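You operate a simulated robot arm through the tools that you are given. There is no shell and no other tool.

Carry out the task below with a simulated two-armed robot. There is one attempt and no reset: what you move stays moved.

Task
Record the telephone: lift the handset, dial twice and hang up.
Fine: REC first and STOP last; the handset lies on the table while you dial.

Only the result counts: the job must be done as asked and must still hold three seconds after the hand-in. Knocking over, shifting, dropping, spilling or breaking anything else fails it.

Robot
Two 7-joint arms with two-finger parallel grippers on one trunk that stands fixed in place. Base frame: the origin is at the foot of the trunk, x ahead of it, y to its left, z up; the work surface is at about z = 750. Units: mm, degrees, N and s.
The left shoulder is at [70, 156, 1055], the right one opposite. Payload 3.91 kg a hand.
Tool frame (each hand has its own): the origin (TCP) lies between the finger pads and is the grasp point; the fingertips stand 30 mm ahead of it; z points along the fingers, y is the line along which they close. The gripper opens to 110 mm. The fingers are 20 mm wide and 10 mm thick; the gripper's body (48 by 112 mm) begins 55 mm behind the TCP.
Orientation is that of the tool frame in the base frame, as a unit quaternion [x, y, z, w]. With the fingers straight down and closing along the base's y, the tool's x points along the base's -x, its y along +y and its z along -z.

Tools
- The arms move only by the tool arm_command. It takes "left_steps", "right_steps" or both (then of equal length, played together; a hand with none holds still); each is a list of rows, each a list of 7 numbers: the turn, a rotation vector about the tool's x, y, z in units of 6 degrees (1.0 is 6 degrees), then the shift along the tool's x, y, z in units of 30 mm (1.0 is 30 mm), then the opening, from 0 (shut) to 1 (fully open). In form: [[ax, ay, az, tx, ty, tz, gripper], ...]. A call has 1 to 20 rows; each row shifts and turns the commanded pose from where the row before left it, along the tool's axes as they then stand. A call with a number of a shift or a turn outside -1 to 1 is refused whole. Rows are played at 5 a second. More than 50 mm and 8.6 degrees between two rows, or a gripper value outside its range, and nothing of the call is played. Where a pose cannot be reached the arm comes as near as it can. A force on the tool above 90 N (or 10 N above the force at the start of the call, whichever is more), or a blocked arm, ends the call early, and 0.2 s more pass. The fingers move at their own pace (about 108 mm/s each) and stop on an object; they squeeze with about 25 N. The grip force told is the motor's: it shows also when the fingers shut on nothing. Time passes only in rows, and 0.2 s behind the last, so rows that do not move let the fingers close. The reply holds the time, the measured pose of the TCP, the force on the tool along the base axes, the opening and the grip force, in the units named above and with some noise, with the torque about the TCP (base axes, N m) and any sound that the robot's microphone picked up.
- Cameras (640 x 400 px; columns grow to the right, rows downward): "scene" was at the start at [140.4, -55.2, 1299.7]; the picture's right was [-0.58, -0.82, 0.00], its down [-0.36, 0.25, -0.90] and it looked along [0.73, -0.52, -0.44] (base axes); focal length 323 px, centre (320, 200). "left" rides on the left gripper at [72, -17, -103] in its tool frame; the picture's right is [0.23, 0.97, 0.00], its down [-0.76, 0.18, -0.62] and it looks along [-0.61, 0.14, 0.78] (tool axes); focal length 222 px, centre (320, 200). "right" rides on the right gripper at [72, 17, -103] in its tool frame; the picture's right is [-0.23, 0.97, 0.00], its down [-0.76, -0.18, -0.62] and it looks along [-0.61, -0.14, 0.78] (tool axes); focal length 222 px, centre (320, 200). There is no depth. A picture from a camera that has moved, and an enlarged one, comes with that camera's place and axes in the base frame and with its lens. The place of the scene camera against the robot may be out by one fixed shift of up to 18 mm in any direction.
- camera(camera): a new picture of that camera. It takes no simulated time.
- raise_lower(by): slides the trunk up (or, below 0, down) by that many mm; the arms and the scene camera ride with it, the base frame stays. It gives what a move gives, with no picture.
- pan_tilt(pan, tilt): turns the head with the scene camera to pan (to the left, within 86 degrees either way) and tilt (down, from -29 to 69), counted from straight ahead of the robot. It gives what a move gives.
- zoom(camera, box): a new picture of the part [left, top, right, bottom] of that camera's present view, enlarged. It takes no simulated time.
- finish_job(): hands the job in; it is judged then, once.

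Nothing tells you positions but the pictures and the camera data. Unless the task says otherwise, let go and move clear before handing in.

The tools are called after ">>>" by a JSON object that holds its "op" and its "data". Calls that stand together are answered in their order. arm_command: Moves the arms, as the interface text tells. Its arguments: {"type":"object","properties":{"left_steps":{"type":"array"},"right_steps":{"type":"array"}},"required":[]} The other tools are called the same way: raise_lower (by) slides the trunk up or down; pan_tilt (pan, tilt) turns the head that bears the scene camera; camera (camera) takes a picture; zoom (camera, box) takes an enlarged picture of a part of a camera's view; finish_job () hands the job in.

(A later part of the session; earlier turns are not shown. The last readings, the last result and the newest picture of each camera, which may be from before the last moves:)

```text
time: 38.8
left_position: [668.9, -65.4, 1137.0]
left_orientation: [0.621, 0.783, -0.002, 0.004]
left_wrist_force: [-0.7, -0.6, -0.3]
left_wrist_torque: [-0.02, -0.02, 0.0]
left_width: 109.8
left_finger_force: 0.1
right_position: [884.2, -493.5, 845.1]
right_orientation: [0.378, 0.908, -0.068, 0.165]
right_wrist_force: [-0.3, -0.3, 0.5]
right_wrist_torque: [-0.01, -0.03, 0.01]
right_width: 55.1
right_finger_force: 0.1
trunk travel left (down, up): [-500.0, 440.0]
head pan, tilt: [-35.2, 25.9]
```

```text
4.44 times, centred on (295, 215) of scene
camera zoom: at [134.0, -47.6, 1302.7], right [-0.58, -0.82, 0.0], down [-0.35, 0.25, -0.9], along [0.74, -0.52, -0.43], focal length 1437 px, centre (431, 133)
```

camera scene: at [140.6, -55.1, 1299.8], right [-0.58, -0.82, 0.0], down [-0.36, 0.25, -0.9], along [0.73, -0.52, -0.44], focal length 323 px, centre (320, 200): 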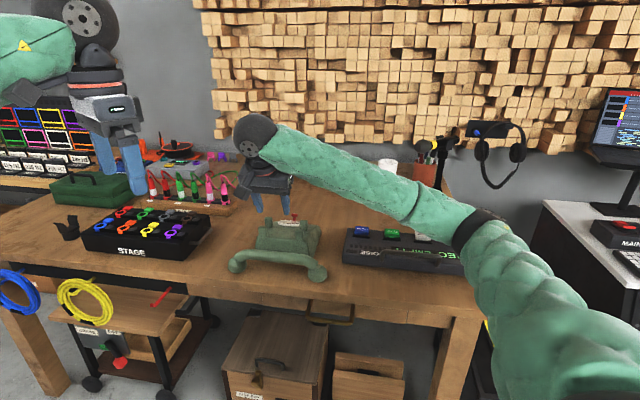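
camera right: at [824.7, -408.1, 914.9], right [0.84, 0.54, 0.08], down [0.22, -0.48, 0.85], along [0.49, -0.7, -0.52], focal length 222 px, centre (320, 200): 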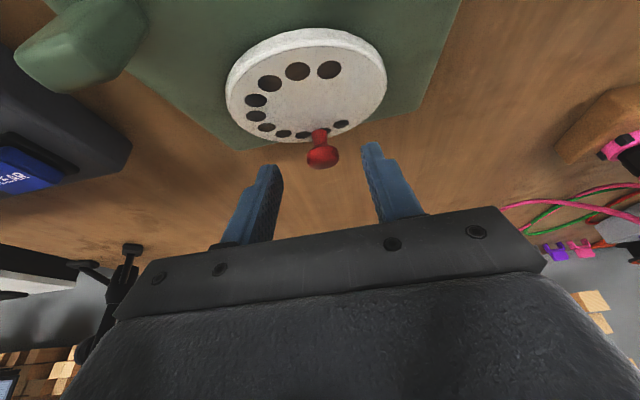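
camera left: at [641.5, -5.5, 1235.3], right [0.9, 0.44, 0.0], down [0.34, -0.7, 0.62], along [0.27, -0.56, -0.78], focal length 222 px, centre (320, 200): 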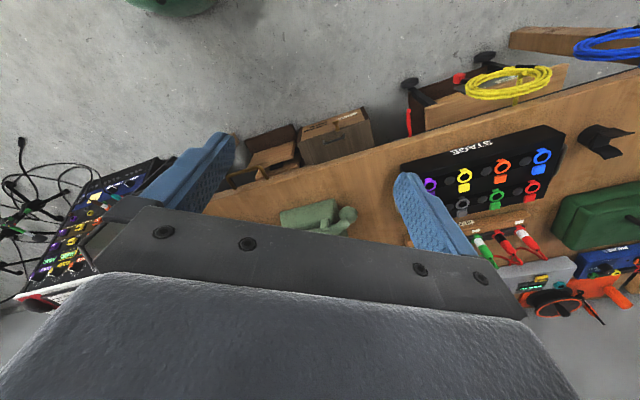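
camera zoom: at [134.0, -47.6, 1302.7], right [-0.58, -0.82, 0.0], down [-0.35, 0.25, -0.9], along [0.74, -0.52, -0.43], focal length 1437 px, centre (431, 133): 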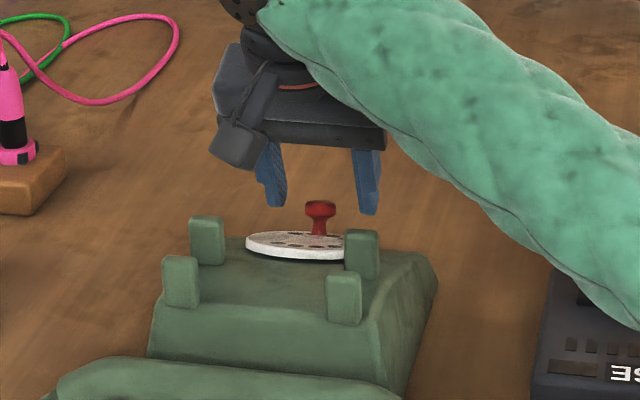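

Something is pushing on the robot: the left hand and head camera shifted by about 10 mm, so the right arm itself may be touching something. I'll look before doing anything else.

>>> {"op": "camera", "data": {"camera": "scene"}}

>>> {"op": "zoom", "data": {"camera": "scene", "box": [330, 180, 530, 400]}}

>>> {"op": "camera", "data": {"camera": "left"}}

```text
taken
camera scene: at [134.0, -47.6, 1302.7], right [-0.58, -0.82, 0.0], down [-0.35, 0.25, -0.9], along [0.74, -0.52, -0.43], focal length 323 px, centre (320, 200)
```

scene: 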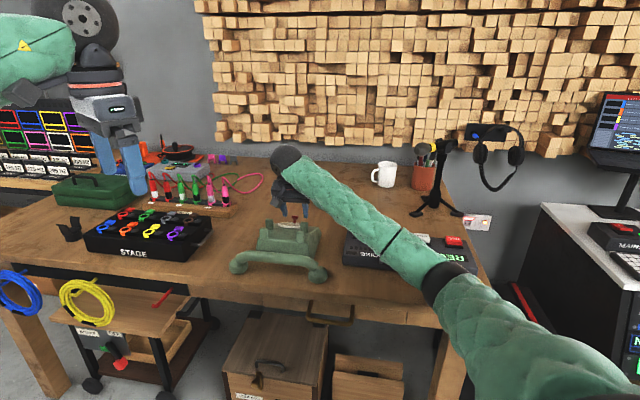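

```text
1.82 times, centred on (430, 290) of scene
camera zoom: at [134.0, -47.6, 1302.7], right [-0.58, -0.82, 0.0], down [-0.35, 0.25, -0.9], along [0.74, -0.52, -0.43], focal length 588 px, centre (120, 36)
```

zoom: 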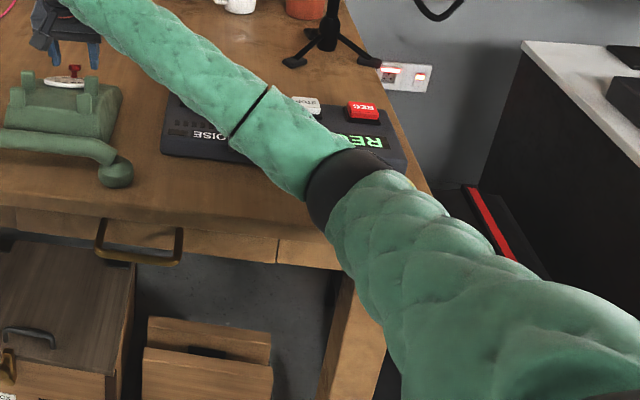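

```text
taken
camera left: at [636.1, 3.0, 1240.3], right [0.9, 0.44, 0.0], down [0.34, -0.7, 0.63], along [0.28, -0.57, -0.78], focal length 222 px, centre (320, 200)
```

left: 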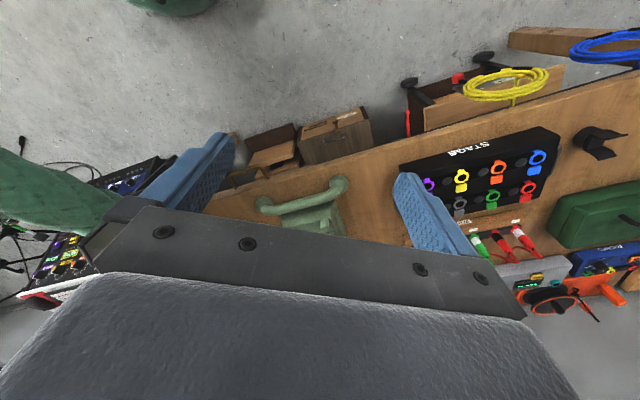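

The forearm and elbow are pressing on the recorder or table corner as the arm stretches. I'll back out along the same path now and recheck everything.

>>> {"op": "arm_command", "data": {"right_steps": [[0, 0, 0, 0, 0, -0.45, 0.5], [0, 0, 0, -0.05, 0, -0.7, 0.5], [0, 0, 0, -0.06, 0.02, -0.7, 0.5]]}}

>>> {"op": "camera", "data": {"camera": "scene"}}

>>> {"op": "zoom", "data": {"camera": "scene", "box": [330, 180, 530, 300]}}

```text
time: 39.6
left_position: [667.0, -65.1, 1136.6]
left_orientation: [0.621, 0.784, 0.0, 0.005]
left_wrist_force: [0.4, 0.1, 0.5]
left_wrist_torque: [-0.01, -0.01, 0.01]
left_width: 110.2
left_finger_force: 0.0
right_position: [874.3, -477.3, 889.6]
right_orientation: [0.376, 0.91, -0.068, 0.163]
right_wrist_force: [-1.6, -0.3, -0.1]
right_wrist_torque: [-0.03, 0.0, 0.01]
right_width: 54.9
right_finger_force: 0.0
trunk travel left (down, up): [-500.0, 440.0]
head pan, tilt: [-35.2, 25.9]
```

```text
taken
camera scene: at [130.0, -48.5, 1300.1], right [-0.58, -0.82, 0.0], down [-0.35, 0.25, -0.9], along [0.74, -0.52, -0.43], focal length 323 px, centre (320, 200)
```

scene: 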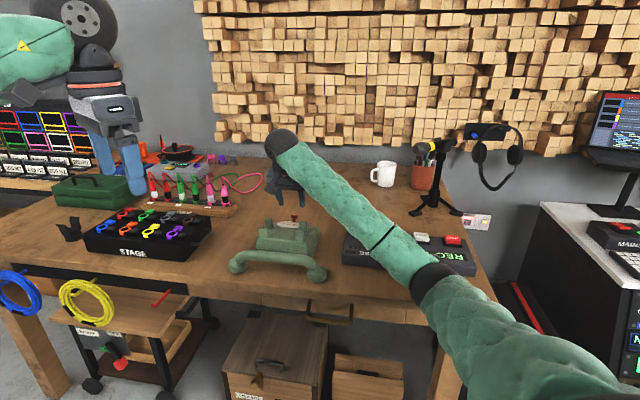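

```text
3.20 times, centred on (430, 240) of scene
camera zoom: at [130.0, -48.5, 1300.1], right [-0.58, -0.82, 0.0], down [-0.35, 0.25, -0.9], along [0.74, -0.52, -0.43], focal length 1034 px, centre (-32, 72)
```

zoom: 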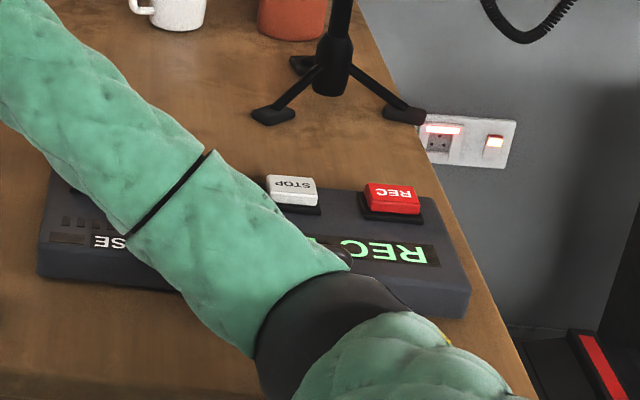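

The arm still seems to be loading something, since the head camera remains shifted. I'll raise and retract the hand to take the forearm off the recorder, and check as I go.

>>> {"op": "arm_command", "data": {"right_steps": [[0, 0, 0, 0.2, 0, -0.7, 0.5], [0, 0, 0, 0.4, 0, -0.85, 0.5], [0, 0, 0, 0.4, 0, -0.85, 0.5]]}}

>>> {"op": "zoom", "data": {"camera": "scene", "box": [200, 130, 520, 400]}}

```text
time: 40.4
left_position: [673.7, -71.9, 1130.7]
left_orientation: [0.622, 0.783, -0.002, 0.0]
left_wrist_force: [-0.5, 0.1, 0.4]
left_wrist_torque: [0.02, 0.02, 0.04]
left_width: 110.2
left_finger_force: 0.1
right_position: [840.3, -446.0, 941.8]
right_orientation: [0.377, 0.91, -0.066, 0.16]
right_wrist_force: [0.9, 0.7, 0.1]
right_wrist_torque: [-0.02, -0.04, 0.01]
right_width: 55.0
right_finger_force: 0.1
trunk travel left (down, up): [-500.0, 440.0]
head pan, tilt: [-35.2, 25.9]
```

```text
1.48 times, centred on (360, 265) of scene
camera zoom: at [140.8, -54.1, 1299.7], right [-0.57, -0.82, 0.0], down [-0.36, 0.25, -0.9], along [0.74, -0.52, -0.44], focal length 479 px, centre (261, 104)
```

zoom: 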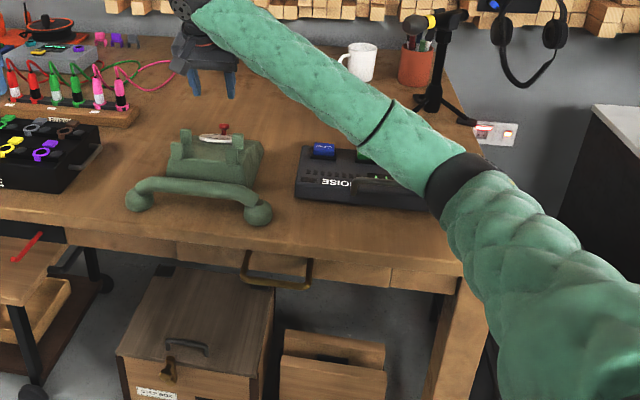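

The arm is free again and the head camera is back in place. I'll raise the trunk 150 mm so the arm comes in from above with its elbow well clear, then check whether the recorder moved.

>>> {"op": "raise_lower", "data": {"by": 150}}

>>> {"op": "camera", "data": {"camera": "scene"}}

>>> {"op": "camera", "data": {"camera": "right"}}

```text
time: 42.1
left_position: [675.3, -72.1, 1281.2]
left_orientation: [0.622, 0.783, -0.001, 0.0]
left_wrist_force: [-0.1, 0.2, 0.5]
left_wrist_torque: [0.0, 0.02, -0.01]
left_width: 110.2
left_finger_force: 0.1
right_position: [842.0, -448.3, 1090.6]
right_orientation: [0.377, 0.91, -0.067, 0.16]
right_wrist_force: [-0.6, 0.7, 0.1]
right_wrist_torque: [0.01, -0.02, 0.02]
right_width: 54.9
right_finger_force: 0.1
trunk travel left (down, up): [-650.0, 290.0]
head pan, tilt: [-35.2, 25.9]
```

```text
taken
camera scene: at [141.0, -55.2, 1449.6], right [-0.58, -0.82, 0.0], down [-0.36, 0.25, -0.9], along [0.73, -0.52, -0.44], focal length 323 px, centre (320, 200)
```

scene: 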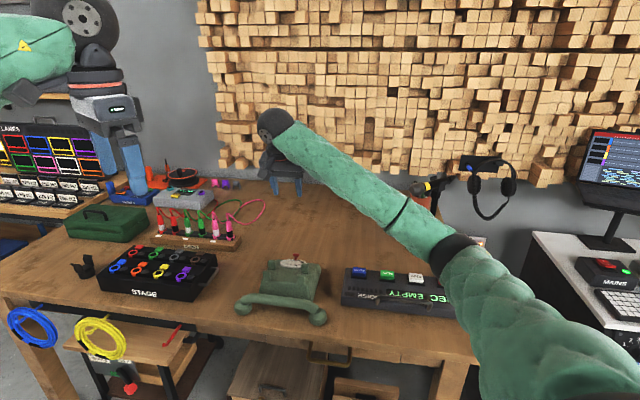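

```text
taken
camera right: at [782.0, -362.5, 1162.5], right [0.84, 0.54, 0.08], down [0.23, -0.48, 0.85], along [0.49, -0.69, -0.53], focal length 222 px, centre (320, 200)
```

right: 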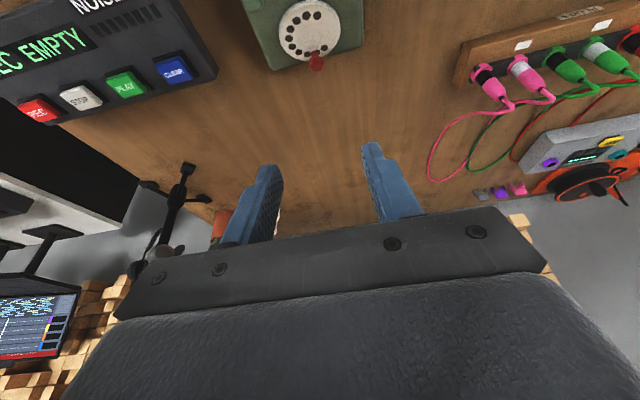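

The trunk is up and the view is clear. I'll measure the recorder's buttons to see whether it has shifted.

>>> {"op": "zoom", "data": {"camera": "right", "box": [0, 0, 240, 150]}}

>>> {"op": "zoom", "data": {"camera": "scene", "box": [330, 250, 480, 340]}}

>>> {"op": "zoom", "data": {"camera": "scene", "box": [220, 240, 350, 340]}}

```text
2.67 times, centred on (120, 75) of right
camera zoom: at [782.0, -362.5, 1162.5], right [0.84, 0.54, 0.08], down [0.23, -0.48, 0.85], along [0.49, -0.69, -0.53], focal length 592 px, centre (853, 533)
```

zoom: 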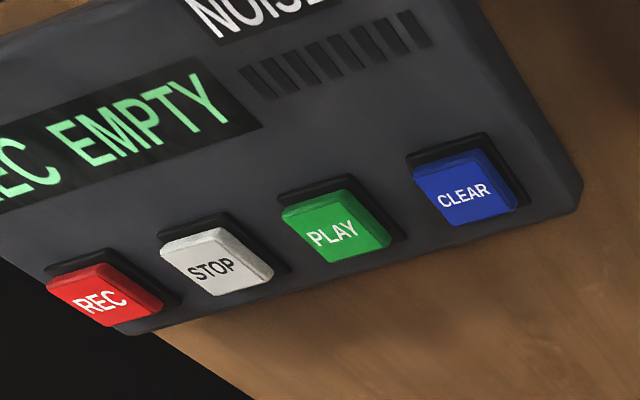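

```text
4.27 times, centred on (405, 295) of scene
camera zoom: at [141.0, -55.2, 1449.6], right [-0.58, -0.82, 0.0], down [-0.36, 0.25, -0.9], along [0.73, -0.52, -0.44], focal length 1379 px, centre (-43, -205)
```

zoom: 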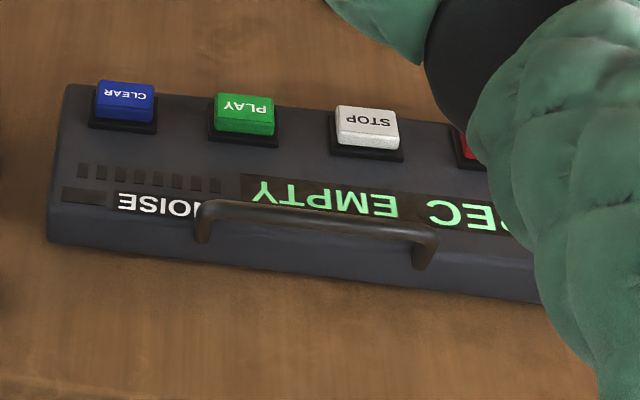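

```text
4.00 times, centred on (285, 290) of scene
camera zoom: at [141.0, -55.2, 1449.6], right [-0.58, -0.82, 0.0], down [-0.36, 0.25, -0.9], along [0.73, -0.52, -0.44], focal length 1293 px, centre (460, -160)
```

zoom: 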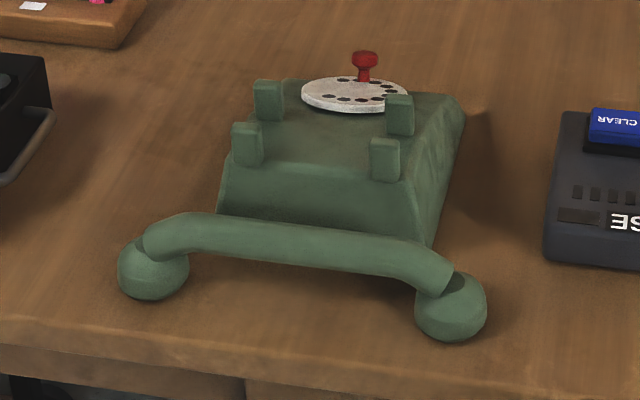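

The recorder has not moved: the buttons are within about 1–2 mm of before. I'll come down again toward the pre-grasp above the knob and watch the arm clearance.

>>> {"op": "arm_command", "data": {"right_steps": [[0, 0, 0, 0.089, 0.006, 0.881, 0.5], [0, 0, 0, 0.089, 0.006, 0.881, 0.5], [0, 0, 0, 0.089, 0.006, 0.881, 0.5], [0, 0, 0, 0.089, 0.006, 0.881, 0.5], [0, 0, 0, 0.089, 0.006, 0.881, 0.5]]}}

>>> {"op": "camera", "data": {"camera": "scene"}}

```text
time: 43.4
left_position: [675.8, -71.8, 1281.0]
left_orientation: [0.621, 0.783, -0.002, 0.0]
left_wrist_force: [-0.4, -0.6, -0.2]
left_wrist_torque: [0.02, 0.02, 0.0]
left_width: 110.0
left_finger_force: 0.1
right_position: [866.9, -467.7, 961.6]
right_orientation: [0.378, 0.91, -0.066, 0.161]
right_wrist_force: [-0.1, 1.1, 0.8]
right_wrist_torque: [0.0, -0.02, 0.0]
right_width: 55.2
right_finger_force: 0.0
trunk travel left (down, up): [-650.0, 290.0]
head pan, tilt: [-35.2, 25.9]
```

```text
taken
camera scene: at [141.1, -55.4, 1449.7], right [-0.58, -0.82, 0.0], down [-0.36, 0.25, -0.9], along [0.73, -0.52, -0.44], focal length 323 px, centre (320, 200)
```

scene: 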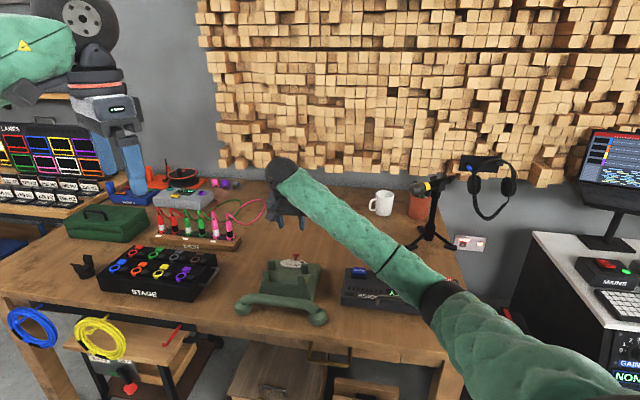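

The elbow is well above the table now. I'll continue down to the pre-grasp point.

>>> {"op": "arm_command", "data": {"right_steps": [[0, 0, 0, 0.089, 0.006, 0.881, 0.5], [0, 0, 0, 0.089, 0.006, 0.881, 0.5], [0, 0, 0, 0.089, 0.006, 0.881, 0.5]]}}

>>> {"op": "camera", "data": {"camera": "scene"}}

>>> {"op": "zoom", "data": {"camera": "right", "box": [220, 0, 420, 170]}}

```text
time: 44.1
left_position: [674.7, -72.2, 1281.0]
left_orientation: [0.622, 0.783, -0.002, 0.0]
left_wrist_force: [-0.6, 0.4, 0.4]
left_wrist_torque: [0.0, 0.04, 0.01]
left_width: 109.9
left_finger_force: 0.0
right_position: [879.4, -481.4, 886.1]
right_orientation: [0.378, 0.91, -0.066, 0.16]
right_wrist_force: [-0.8, 0.0, 0.2]
right_wrist_torque: [0.0, 0.0, 0.02]
right_width: 54.9
right_finger_force: 0.1
trunk travel left (down, up): [-650.0, 290.0]
head pan, tilt: [-35.2, 25.9]
```

```text
taken
camera scene: at [141.2, -55.4, 1449.7], right [-0.58, -0.82, 0.0], down [-0.36, 0.25, -0.9], along [0.73, -0.52, -0.44], focal length 323 px, centre (320, 200)
```

scene: 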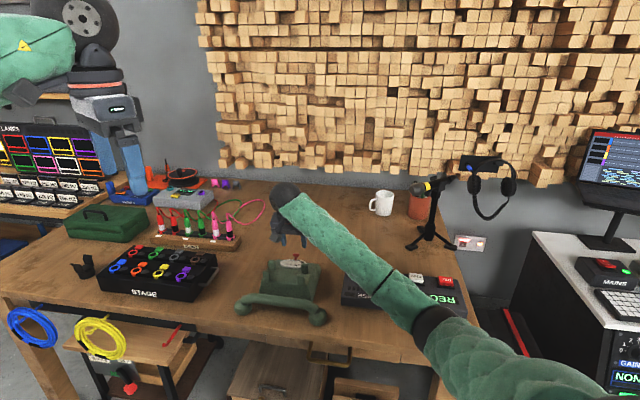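

```text
2.35 times, centred on (320, 85) of right
camera zoom: at [819.6, -398.2, 957.1], right [0.84, 0.54, 0.08], down [0.23, -0.48, 0.85], along [0.49, -0.69, -0.53], focal length 523 px, centre (320, 471)
```

zoom: 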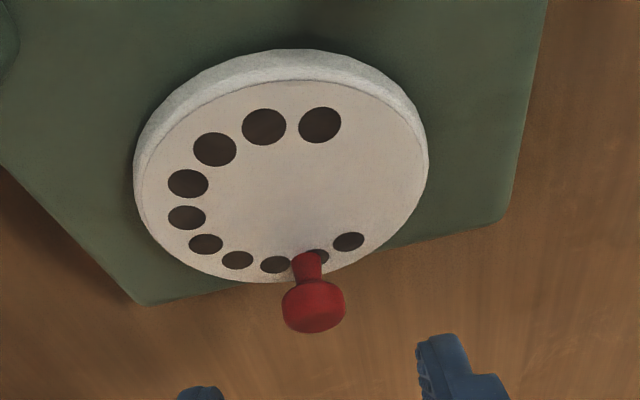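

The dial view is unchanged, so the phone has not moved. I'll descend most of the way onto the knob with the fingers open.

>>> {"op": "arm_command", "data": {"right_steps": [[0, 0, 0, 0.03, -0.03, 0.6, 0.5], [0, 0, 0, 0.03, -0.02, 0.6, 0.5], [0, 0, 0, 0.02, -0.02, 0.4, 0.5]]}}

>>> {"op": "zoom", "data": {"camera": "right", "box": [220, 50, 420, 220]}}

>>> {"op": "camera", "data": {"camera": "scene"}}

```text
time: 45.0
left_position: [674.5, -72.2, 1280.4]
left_orientation: [0.622, 0.783, -0.001, 0.0]
left_wrist_force: [0.6, 0.2, 0.0]
left_wrist_torque: [0.0, -0.02, 0.0]
left_width: 109.6
left_finger_force: 0.0
right_position: [888.6, -494.5, 839.3]
right_orientation: [0.376, 0.91, -0.067, 0.161]
right_wrist_force: [-0.7, 0.5, -0.9]
right_wrist_torque: [0.0, -0.02, -0.01]
right_width: 54.9
right_finger_force: 0.0
trunk travel left (down, up): [-650.0, 290.0]
head pan, tilt: [-35.2, 25.9]
```

```text
2.35 times, centred on (320, 135) of right
camera zoom: at [828.3, -410.4, 910.8], right [0.84, 0.54, 0.08], down [0.23, -0.48, 0.85], along [0.49, -0.69, -0.53], focal length 523 px, centre (320, 353)
```

zoom: 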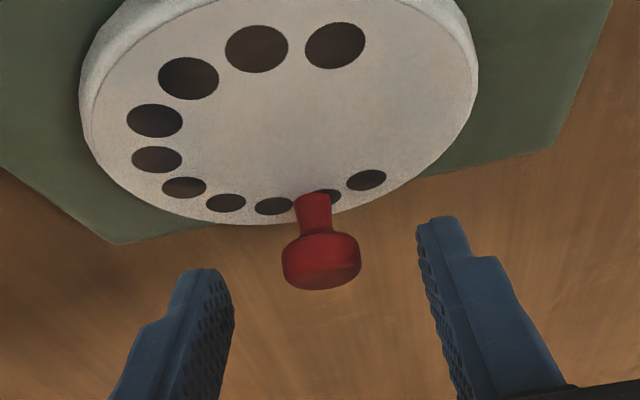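

```text
taken
camera scene: at [140.9, -55.2, 1449.7], right [-0.58, -0.82, 0.0], down [-0.36, 0.25, -0.9], along [0.73, -0.52, -0.44], focal length 323 px, centre (320, 200)
```

scene: 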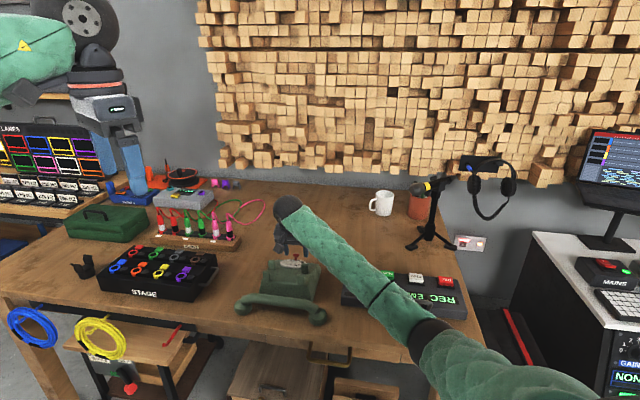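

No contact, and the knob is centred between the fingers right at the tips. I'll go the last 12 mm, narrow the opening to a loose cage, and check.

>>> {"op": "arm_command", "data": {"right_steps": [[0, 0, 0, 0.02, 0.01, 0.2, 0.5], [0, 0, 0, 0.02, 0.01, 0.2, 0.42], [0, 0, 0, 0, 0, 0, 0.35], [0, 0, 0, 0, 0, 0, 0.3]]}}

>>> {"op": "zoom", "data": {"camera": "right", "box": [220, 50, 420, 220]}}

>>> {"op": "zoom", "data": {"camera": "scene", "box": [240, 190, 360, 310]}}

```text
time: 46.0
left_position: [674.5, -71.6, 1281.4]
left_orientation: [0.622, 0.783, -0.001, 0.001]
left_wrist_force: [-0.4, -0.2, -0.5]
left_wrist_torque: [0.03, 0.02, 0.02]
left_width: 109.9
left_finger_force: 0.0
right_position: [891.1, -496.4, 827.7]
right_orientation: [0.377, 0.91, -0.066, 0.16]
right_wrist_force: [0.9, -0.1, -0.8]
right_wrist_torque: [-0.01, -0.02, -0.03]
right_width: 33.3
right_finger_force: 0.2
trunk travel left (down, up): [-650.0, 290.0]
head pan, tilt: [-35.2, 25.9]
```

```text
2.35 times, centred on (320, 135) of right
camera zoom: at [830.4, -411.8, 899.6], right [0.84, 0.54, 0.08], down [0.23, -0.48, 0.85], along [0.49, -0.69, -0.53], focal length 523 px, centre (320, 353)
```

zoom: 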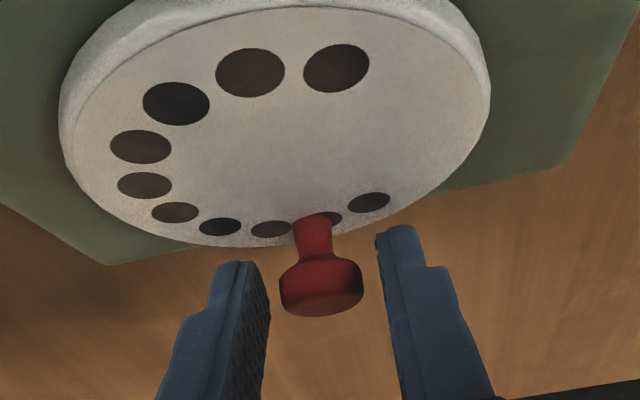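

```text
3.33 times, centred on (300, 250) of scene
camera zoom: at [140.8, -55.2, 1449.7], right [-0.58, -0.82, 0.0], down [-0.36, 0.25, -0.9], along [0.73, -0.52, -0.44], focal length 1077 px, centre (387, 33)
```

zoom: 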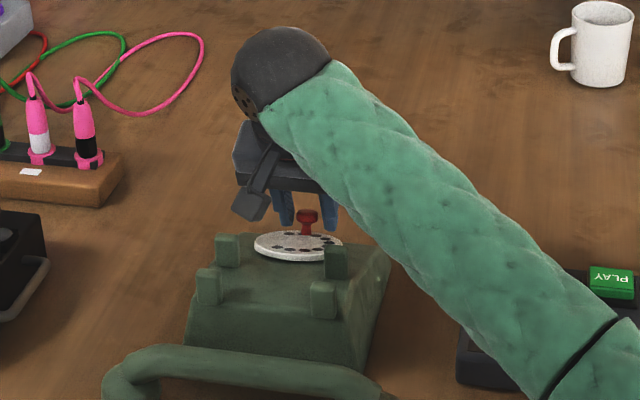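

The knob sits nicely between the fingers. I'll narrow to a close cage of about 24 mm and turn the dial clockwise as seen from its front, in a short first arc, watching force and sound.

>>> {"op": "arm_command", "data": {"right_steps": [[0, 0, 0, 0, 0, 0, 0.25], [0, 0, 0, 0, 0, 0, 0.22], [0, 0, 0, 0.0114, -0.1753, -0.0102, 0.22], [0, 0, 0, 0.0339, -0.17, -0.0304, 0.22], [0, 0, 0, 0.0553, -0.1595, -0.0497, 0.22]]}}

>>> {"op": "zoom", "data": {"camera": "right", "box": [220, 50, 420, 220]}}

>>> {"op": "zoom", "data": {"camera": "scene", "box": [240, 190, 360, 310]}}

```text
time: 47.1
left_position: [674.3, -71.0, 1281.1]
left_orientation: [0.622, 0.783, -0.001, 0.0]
left_wrist_force: [-0.4, -0.2, -0.4]
left_wrist_torque: [0.02, 0.0, 0.01]
left_width: 109.7
left_finger_force: 0.1
right_position: [877.2, -504.5, 829.1]
right_orientation: [0.377, 0.91, -0.066, 0.16]
right_wrist_force: [0.1, -0.2, 0.0]
right_wrist_torque: [0.03, 0.02, 0.01]
right_width: 24.4
right_finger_force: 0.4
trunk travel left (down, up): [-650.0, 290.0]
head pan, tilt: [-35.2, 25.9]
```

```text
2.35 times, centred on (320, 135) of right
camera zoom: at [817.1, -419.4, 900.9], right [0.84, 0.54, 0.08], down [0.23, -0.48, 0.85], along [0.49, -0.69, -0.53], focal length 523 px, centre (320, 353)
```

zoom: 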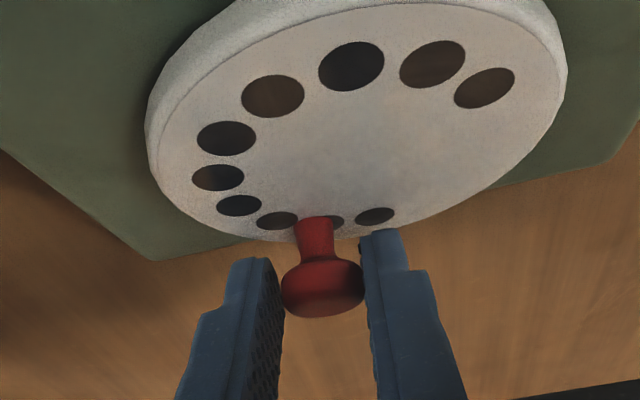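

```text
3.33 times, centred on (300, 250) of scene
camera zoom: at [140.6, -55.2, 1449.8], right [-0.58, -0.82, 0.0], down [-0.36, 0.25, -0.9], along [0.73, -0.52, -0.44], focal length 1077 px, centre (387, 33)
```

zoom: 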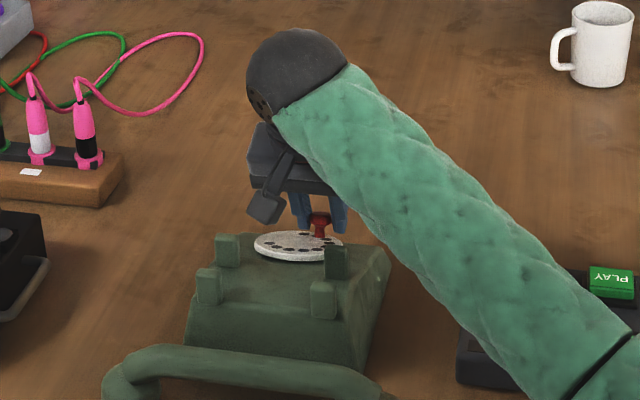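

The dial turns freely, the phone is steady and there is no force. I'll continue along the arc.

>>> {"op": "arm_command", "data": {"right_steps": [[0, 0, 0, 0.0751, -0.1442, -0.0674, 0.22], [0, 0, 0, 0.0926, -0.1245, -0.0831, 0.22], [0, 0, 0, 0.1073, -0.101, -0.0963, 0.22]]}}

>>> {"op": "zoom", "data": {"camera": "right", "box": [220, 50, 420, 220]}}

>>> {"op": "zoom", "data": {"camera": "scene", "box": [240, 190, 360, 310]}}

```text
time: 48.0
left_position: [675.2, -71.7, 1280.8]
left_orientation: [0.622, 0.783, -0.002, 0.0]
left_wrist_force: [0.5, 0.4, 0.3]
left_wrist_torque: [0.0, 0.0, 0.02]
left_width: 110.0
left_finger_force: 0.2
right_position: [863.7, -504.4, 833.0]
right_orientation: [0.377, 0.91, -0.066, 0.161]
right_wrist_force: [0.3, 0.5, 0.0]
right_wrist_torque: [0.0, 0.0, -0.05]
right_width: 24.5
right_finger_force: 0.4
trunk travel left (down, up): [-650.0, 290.0]
head pan, tilt: [-35.2, 25.9]
```

```text
2.35 times, centred on (320, 135) of right
camera zoom: at [802.4, -420.4, 904.6], right [0.84, 0.54, 0.08], down [0.23, -0.48, 0.85], along [0.49, -0.69, -0.53], focal length 523 px, centre (320, 353)
```

zoom: 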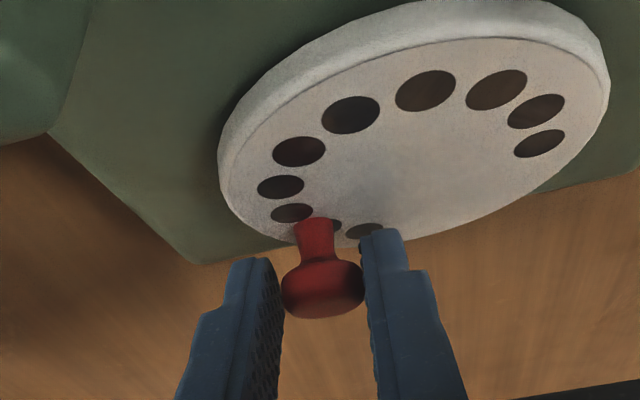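

```text
3.33 times, centred on (300, 250) of scene
camera zoom: at [140.6, -55.1, 1449.8], right [-0.58, -0.82, 0.0], down [-0.36, 0.25, -0.9], along [0.73, -0.52, -0.44], focal length 1077 px, centre (387, 33)
```

zoom: 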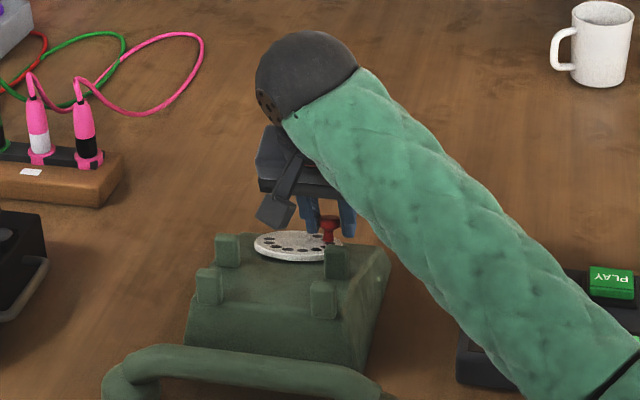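

The knob tracks the cage exactly, about 58° so far. I'll go a bit further to approach the 9 o'clock point.

>>> {"op": "arm_command", "data": {"right_steps": [[0, 0, 0, 0.1187, -0.0744, -0.1066, 0.22], [0, 0, 0, 0.1265, -0.0455, -0.1136, 0.22]]}}

>>> {"op": "zoom", "data": {"camera": "right", "box": [220, 50, 420, 220]}}

```text
time: 48.5
left_position: [676.4, -71.2, 1280.6]
left_orientation: [0.622, 0.783, -0.002, 0.0]
left_wrist_force: [0.0, 0.2, 0.6]
left_wrist_torque: [-0.02, 0.01, 0.01]
left_width: 109.8
left_finger_force: 0.1
right_position: [854.1, -500.1, 835.2]
right_orientation: [0.377, 0.91, -0.067, 0.16]
right_wrist_force: [-0.1, -0.5, -0.4]
right_wrist_torque: [-0.02, -0.02, -0.01]
right_width: 24.6
right_finger_force: 0.8
trunk travel left (down, up): [-650.0, 290.0]
head pan, tilt: [-35.2, 25.9]
```

```text
2.35 times, centred on (320, 135) of right
camera zoom: at [792.6, -415.6, 907.8], right [0.84, 0.54, 0.08], down [0.23, -0.48, 0.85], along [0.49, -0.69, -0.53], focal length 523 px, centre (320, 353)
```

zoom: 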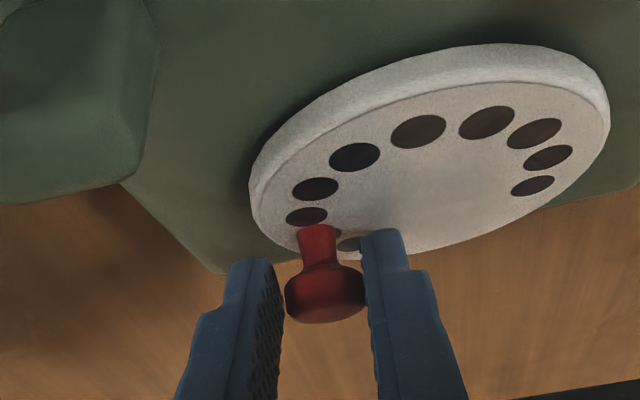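

The dial is at roughly 72° with no stop and no sound yet. Near 9 o'clock the pads alone don't push "up", so I'll re-centre slightly and squeeze the knob only lightly to carry it past.

>>> {"op": "arm_command", "data": {"right_steps": [[0, 0, 0, -0.124, 0, 0.111, 0.22], [0, 0, 0, 0, 0, 0, 0.205], [0, 0, 0, 0, 0, 0, 0.2]]}}

>>> {"op": "zoom", "data": {"camera": "right", "box": [220, 50, 420, 220]}}

```text
time: 49.4
left_position: [675.7, -70.5, 1280.4]
left_orientation: [0.623, 0.782, -0.001, 0.0]
left_wrist_force: [1.2, 1.0, -0.3]
left_wrist_torque: [0.01, 0.02, 0.0]
left_width: 109.9
left_finger_force: 0.0
right_position: [856.6, -502.3, 834.5]
right_orientation: [0.377, 0.909, -0.066, 0.161]
right_wrist_force: [1.8, 2.1, 1.3]
right_wrist_torque: [0.07, -0.02, 0.04]
right_width: 23.7
right_finger_force: 1.8
trunk travel left (down, up): [-650.0, 290.0]
head pan, tilt: [-35.2, 25.9]
```

```text
2.35 times, centred on (320, 135) of right
camera zoom: at [796.4, -419.0, 906.4], right [0.84, 0.54, 0.08], down [0.23, -0.48, 0.85], along [0.49, -0.69, -0.53], focal length 523 px, centre (320, 353)
```

zoom: 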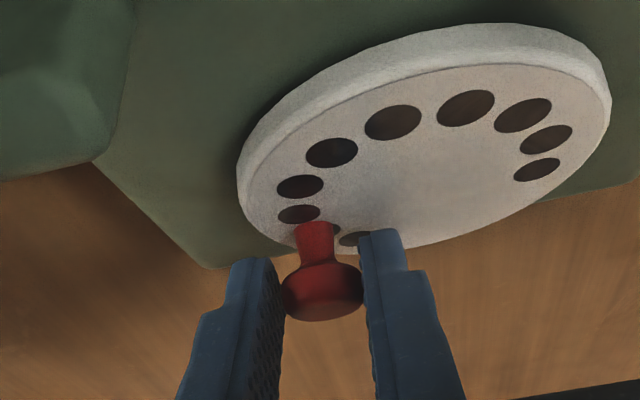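

>>> {"op": "arm_command", "data": {"right_steps": [[0, 0, 0, 0, 0, 0, 0.225], [0, 0, 0, -0.124, 0, 0.111, 0.225], [0, 0, 0, 0, 0, 0, 0.19], [0, 0, 0, 0, 0, 0, 0.175], [0, 0, 0, 0.124, -0.02, -0.111, 0.175], [0, 0, 0, 0.124, -0.01, -0.111, 0.175], [0, 0, 0, 0.124, 0.01, -0.111, 0.175]]}}

>>> {"op": "zoom", "data": {"camera": "right", "box": [220, 50, 420, 220]}}

>>> {"op": "zoom", "data": {"camera": "scene", "box": [240, 190, 360, 310]}}

```text
time: 51.0
left_position: [675.4, -73.1, 1281.4]
left_orientation: [0.622, 0.783, -0.001, 0.0]
left_wrist_force: [0.0, 0.2, -1.1]
left_wrist_torque: [0.0, 0.0, 0.03]
left_width: 109.9
left_finger_force: 0.0
right_position: [850.2, -496.9, 838.0]
right_orientation: [0.377, 0.91, -0.067, 0.16]
right_wrist_force: [0.7, 0.1, -9.3]
right_wrist_torque: [-0.27, -0.23, -0.05]
right_width: 21.3
right_finger_force: 24.7
trunk travel left (down, up): [-650.0, 290.0]
head pan, tilt: [-35.2, 25.9]
```

```text
2.35 times, centred on (320, 135) of right
camera zoom: at [790.1, -412.7, 910.2], right [0.84, 0.54, 0.08], down [0.23, -0.48, 0.85], along [0.49, -0.69, -0.53], focal length 523 px, centre (320, 353)
```

zoom: 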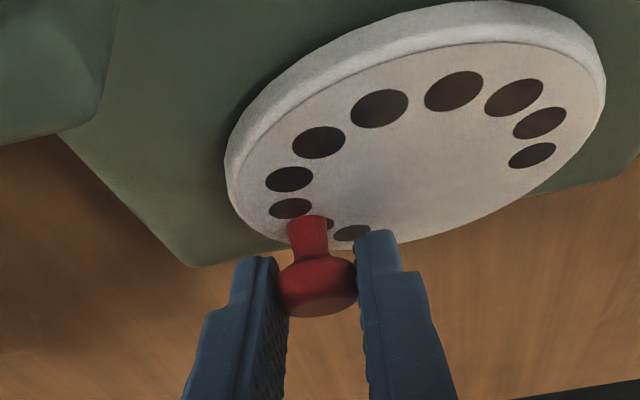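

```text
3.33 times, centred on (300, 250) of scene
camera zoom: at [141.4, -55.5, 1449.6], right [-0.58, -0.82, 0.0], down [-0.36, 0.25, -0.9], along [0.73, -0.52, -0.44], focal length 1077 px, centre (387, 33)
```

zoom: 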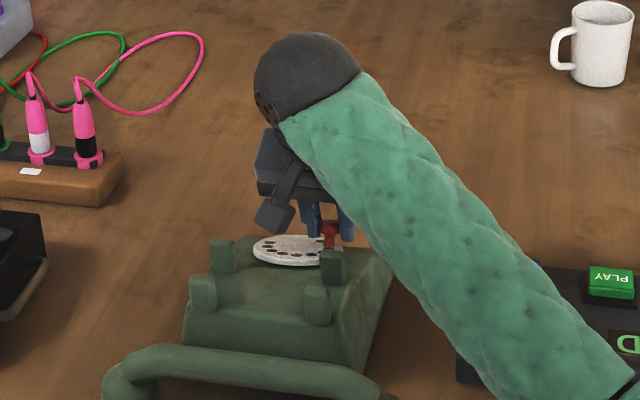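

The squeeze went to full force and the hand started to pull the phone itself (-9 N). I'll reverse those steps while still holding, so the phone is set back down, then loosen.

>>> {"op": "arm_command", "data": {"right_steps": [[0, 0, 0, -0.124, -0.01, 0.111, 0.175], [0, 0, 0, -0.124, 0.01, 0.111, 0.175], [0, 0, 0, -0.124, 0.02, 0.111, 0.175]]}}

>>> {"op": "zoom", "data": {"camera": "scene", "box": [240, 190, 360, 310]}}

>>> {"op": "zoom", "data": {"camera": "right", "box": [220, 50, 420, 220]}}

```text
time: 51.8
left_position: [675.3, -71.9, 1281.8]
left_orientation: [0.622, 0.783, -0.002, 0.001]
left_wrist_force: [0.0, 0.7, -0.6]
left_wrist_torque: [-0.01, 0.02, -0.03]
left_width: 109.9
left_finger_force: 0.1
right_position: [859.9, -506.1, 835.0]
right_orientation: [0.376, 0.91, -0.066, 0.161]
right_wrist_force: [-2.3, 2.4, 1.1]
right_wrist_torque: [0.22, 0.21, 0.1]
right_width: 21.3
right_finger_force: 24.9
trunk travel left (down, up): [-650.0, 290.0]
head pan, tilt: [-35.2, 25.9]
```

```text
3.33 times, centred on (300, 250) of scene
camera zoom: at [140.5, -54.9, 1449.9], right [-0.58, -0.82, 0.0], down [-0.36, 0.25, -0.9], along [0.73, -0.52, -0.44], focal length 1077 px, centre (387, 33)
```

zoom: 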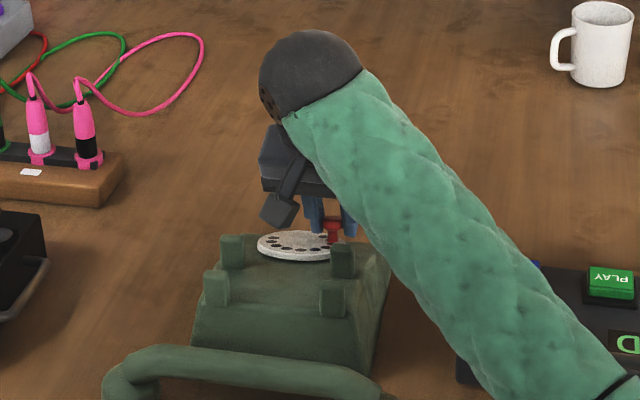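

```text
2.35 times, centred on (320, 135) of right
camera zoom: at [799.7, -422.2, 906.2], right [0.84, 0.54, 0.08], down [0.23, -0.48, 0.85], along [0.49, -0.69, -0.53], focal length 523 px, centre (320, 353)
```

zoom: 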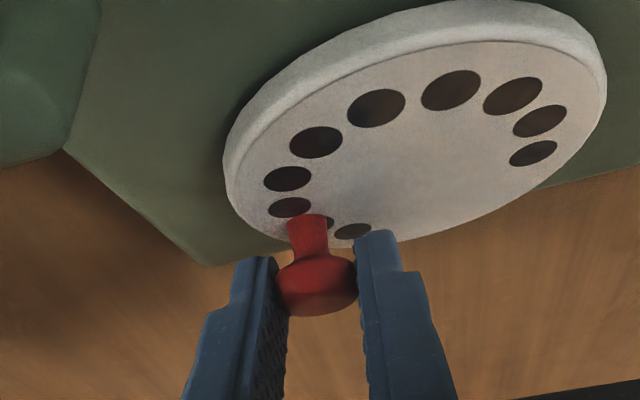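

The phone shifted by a few mm while gripped. I'll loosen to the cage and see where everything settles.

>>> {"op": "arm_command", "data": {"right_steps": [[0, 0, 0, 0, 0, 0, 0.21], [0, 0, 0, 0, 0, 0, 0.24], [0, 0, 0, 0, 0, 0, 0.27]]}}

>>> {"op": "zoom", "data": {"camera": "scene", "box": [240, 190, 360, 310]}}

>>> {"op": "zoom", "data": {"camera": "right", "box": [220, 50, 420, 220]}}

```text
time: 52.5
left_position: [674.1, -71.7, 1279.8]
left_orientation: [0.621, 0.784, -0.001, 0.0]
left_wrist_force: [-0.6, 0.4, 0.4]
left_wrist_torque: [-0.03, 0.01, 0.04]
left_width: 110.0
left_finger_force: 0.0
right_position: [861.0, -506.6, 834.2]
right_orientation: [0.376, 0.91, -0.066, 0.161]
right_wrist_force: [0.0, -0.7, 0.3]
right_wrist_torque: [-0.02, -0.02, 0.0]
right_width: 30.1
right_finger_force: 0.3
trunk travel left (down, up): [-650.0, 290.0]
head pan, tilt: [-35.2, 25.9]
```

```text
3.33 times, centred on (300, 250) of scene
camera zoom: at [140.8, -55.1, 1449.7], right [-0.58, -0.82, 0.0], down [-0.36, 0.25, -0.9], along [0.73, -0.52, -0.44], focal length 1077 px, centre (387, 33)
```

zoom: 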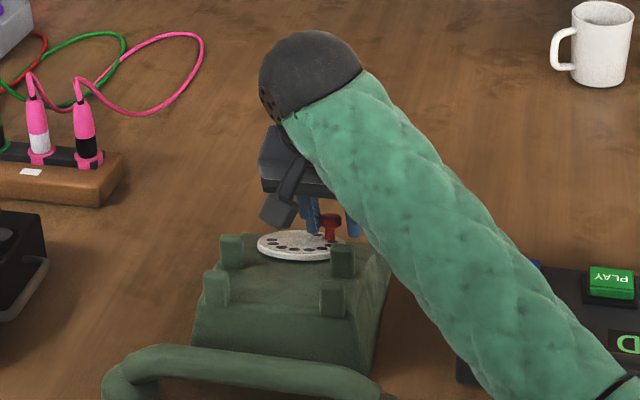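

```text
2.35 times, centred on (320, 135) of right
camera zoom: at [799.8, -422.1, 905.3], right [0.84, 0.54, 0.08], down [0.23, -0.48, 0.85], along [0.49, -0.69, -0.53], focal length 523 px, centre (320, 353)
```

zoom: 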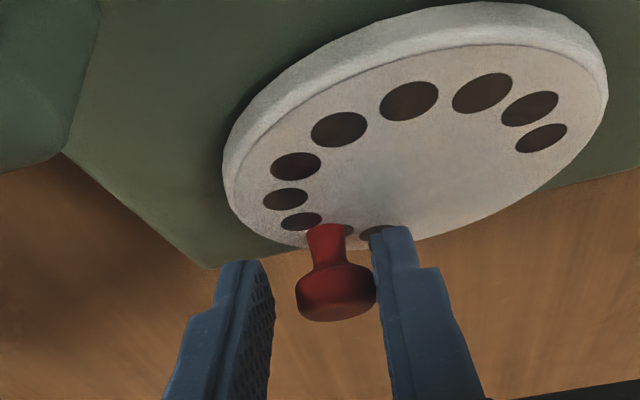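

The knob springs back against the finger, so the dial has a light return spring, and the phone is light too. I'll use only the loose cage from here: push the knob to the far point, then slip off and let the dial run back, listening.

>>> {"op": "arm_command", "data": {"right_steps": [[0, 0, 0, 0.1, -0.03, -0.09, 0.25], [0, 0, 0, 0.1, -0.04, -0.09, 0.235], [0, 0, 0, 0.06, -0.03, -0.054, 0.235]]}}

>>> {"op": "zoom", "data": {"camera": "right", "box": [220, 50, 420, 220]}}

>>> {"op": "zoom", "data": {"camera": "scene", "box": [240, 190, 360, 310]}}

```text
time: 53.4
left_position: [674.3, -71.7, 1281.3]
left_orientation: [0.622, 0.783, -0.002, -0.001]
left_wrist_force: [1.0, -0.1, 0.4]
left_wrist_torque: [-0.02, -0.01, -0.02]
left_width: 109.9
left_finger_force: 0.1
right_position: [850.1, -501.0, 836.0]
right_orientation: [0.377, 0.91, -0.066, 0.16]
right_wrist_force: [1.3, 0.2, 0.0]
right_wrist_torque: [0.02, 0.0, 0.02]
right_width: 26.5
right_finger_force: 0.2
trunk travel left (down, up): [-650.0, 290.0]
head pan, tilt: [-35.2, 25.9]
```

```text
2.35 times, centred on (320, 135) of right
camera zoom: at [790.7, -416.8, 908.7], right [0.84, 0.54, 0.08], down [0.23, -0.48, 0.85], along [0.49, -0.69, -0.53], focal length 523 px, centre (320, 353)
```

zoom: 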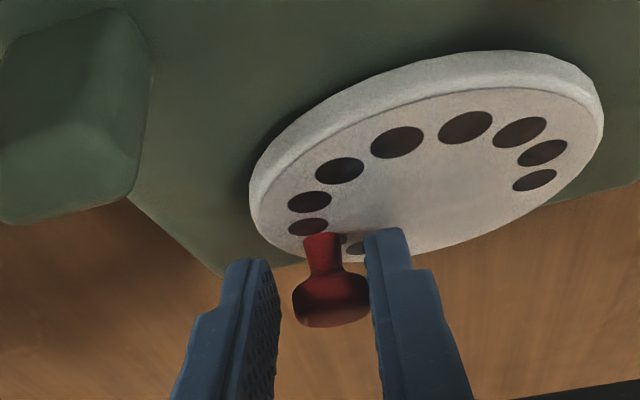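

```text
3.33 times, centred on (300, 250) of scene
camera zoom: at [140.8, -55.0, 1449.7], right [-0.58, -0.82, 0.0], down [-0.36, 0.25, -0.9], along [0.73, -0.52, -0.44], focal length 1077 px, centre (387, 33)
```

zoom: 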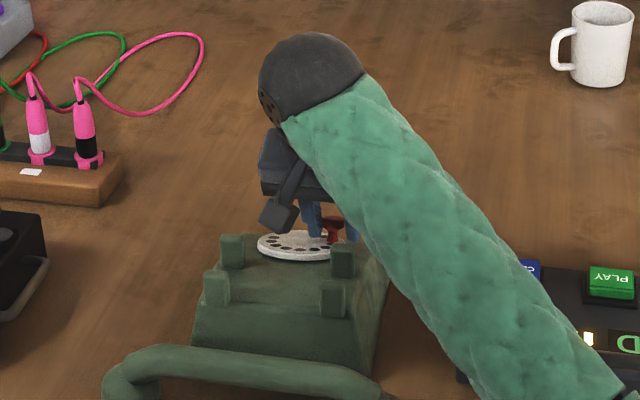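

A light has come on at the recorder's meter. I'll look at the display.

>>> {"op": "zoom", "data": {"camera": "scene", "box": [330, 250, 490, 340]}}

>>> {"op": "camera", "data": {"camera": "right"}}

```text
4.00 times, centred on (410, 295) of scene
camera zoom: at [140.8, -55.0, 1449.7], right [-0.58, -0.82, 0.0], down [-0.36, 0.25, -0.9], along [0.73, -0.52, -0.44], focal length 1293 px, centre (-40, -180)
```

zoom: 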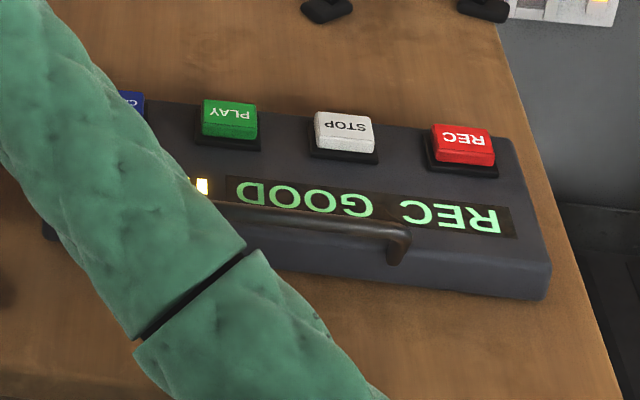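

```text
taken
camera right: at [790.7, -416.8, 908.7], right [0.84, 0.54, 0.08], down [0.23, -0.48, 0.85], along [0.49, -0.69, -0.53], focal length 222 px, centre (320, 200)
```

right: 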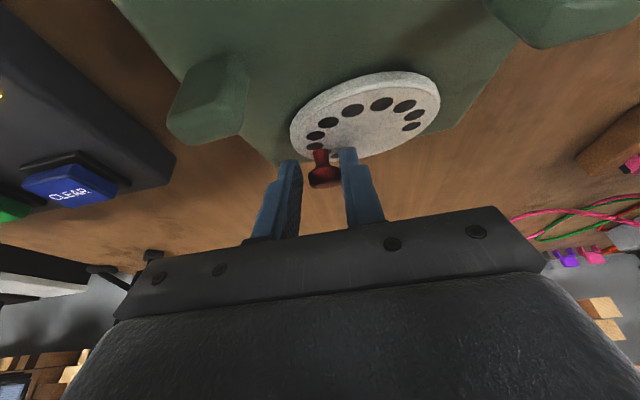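

The display now reads "REC GOOD", so the dialling is being picked up. I'll slip straight off the knob and let the dial run back.

>>> {"op": "arm_command", "data": {"right_steps": [[0, 0, 0, 0, 0, -0.9, 0.235], [0, 0, 0, 0, 0, -0.9, 0.3], [0, 0, 0, 0, 0, 0, 0.4], [0, 0, 0, 0, 0, 0, 0.5]]}}

>>> {"op": "camera", "data": {"camera": "right"}}

>>> {"op": "zoom", "data": {"camera": "scene", "box": [240, 200, 490, 340]}}

```text
time: 54.4
left_position: [674.9, -71.5, 1280.8]
left_orientation: [0.623, 0.783, -0.001, 0.0]
left_wrist_force: [-0.1, -0.1, 1.0]
left_wrist_torque: [-0.02, 0.02, 0.02]
left_width: 110.0
left_finger_force: 0.0
right_position: [838.8, -487.3, 888.3]
right_orientation: [0.377, 0.91, -0.066, 0.16]
right_wrist_force: [-0.1, 0.3, -0.1]
right_wrist_torque: [0.03, -0.02, -0.01]
right_width: 54.8
right_finger_force: 0.0
trunk travel left (down, up): [-650.0, 290.0]
head pan, tilt: [-35.2, 25.9]
```

```text
taken
camera right: at [778.4, -403.1, 959.3], right [0.84, 0.54, 0.08], down [0.23, -0.48, 0.85], along [0.49, -0.69, -0.53], focal length 222 px, centre (320, 200)
```

right: 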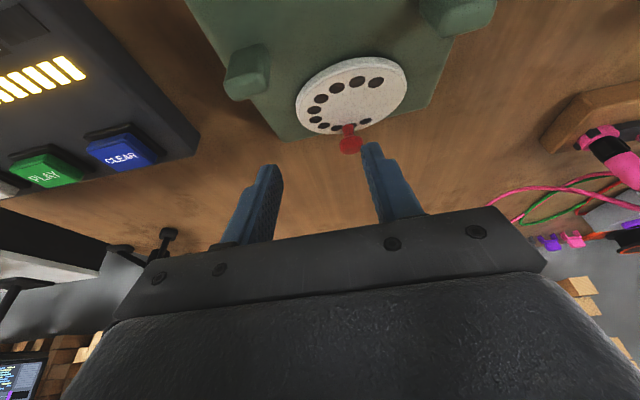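

```text
2.56 times, centred on (365, 270) of scene
camera zoom: at [140.6, -54.9, 1449.8], right [-0.58, -0.82, 0.0], down [-0.36, 0.25, -0.9], along [0.73, -0.52, -0.44], focal length 828 px, centre (205, 21)
```

zoom: 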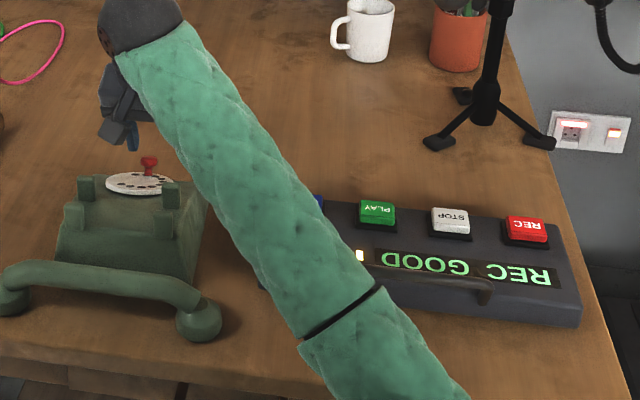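

The dial has run back to rest. I'll read the recorder's meter and check the phone.

>>> {"op": "zoom", "data": {"camera": "right", "box": [0, 0, 200, 200]}}

>>> {"op": "zoom", "data": {"camera": "right", "box": [190, 0, 510, 170]}}

>>> {"op": "zoom", "data": {"camera": "scene", "box": [220, 220, 350, 340]}}

```text
2.00 times, centred on (100, 100) of right
camera zoom: at [778.4, -403.1, 959.3], right [0.84, 0.54, 0.08], down [0.23, -0.48, 0.85], along [0.49, -0.69, -0.53], focal length 444 px, centre (760, 400)
```

zoom: 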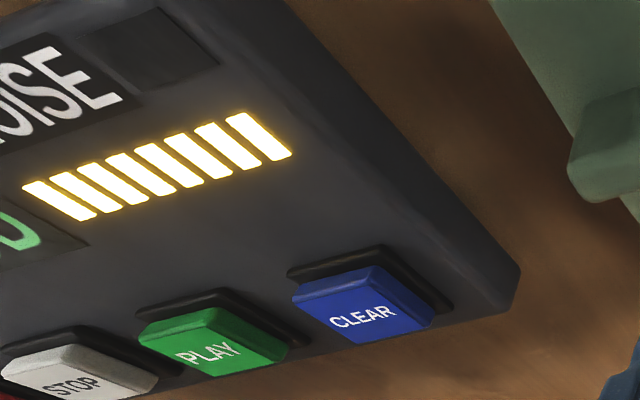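

```text
2.00 times, centred on (350, 85) of right
camera zoom: at [778.4, -403.1, 959.3], right [0.84, 0.54, 0.08], down [0.23, -0.48, 0.85], along [0.49, -0.69, -0.53], focal length 444 px, centre (260, 430)
```

zoom: 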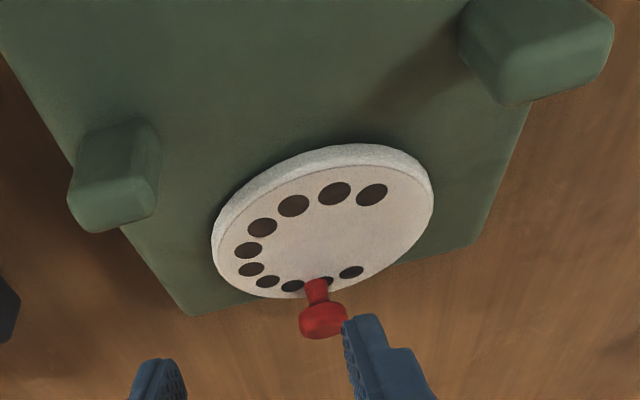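

```text
3.33 times, centred on (285, 280) of scene
camera zoom: at [140.6, -54.9, 1449.8], right [-0.58, -0.82, 0.0], down [-0.36, 0.25, -0.9], along [0.73, -0.52, -0.44], focal length 1077 px, centre (437, -67)
```

zoom: 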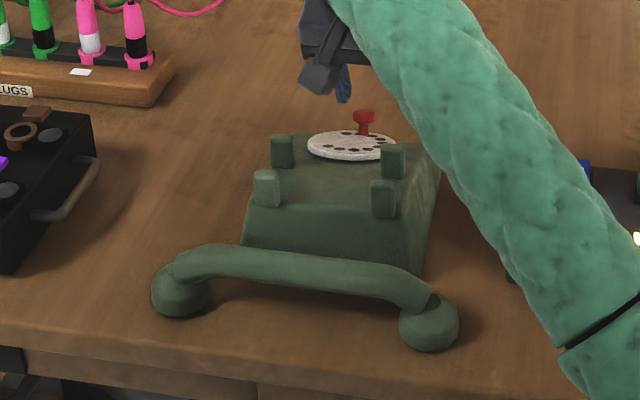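

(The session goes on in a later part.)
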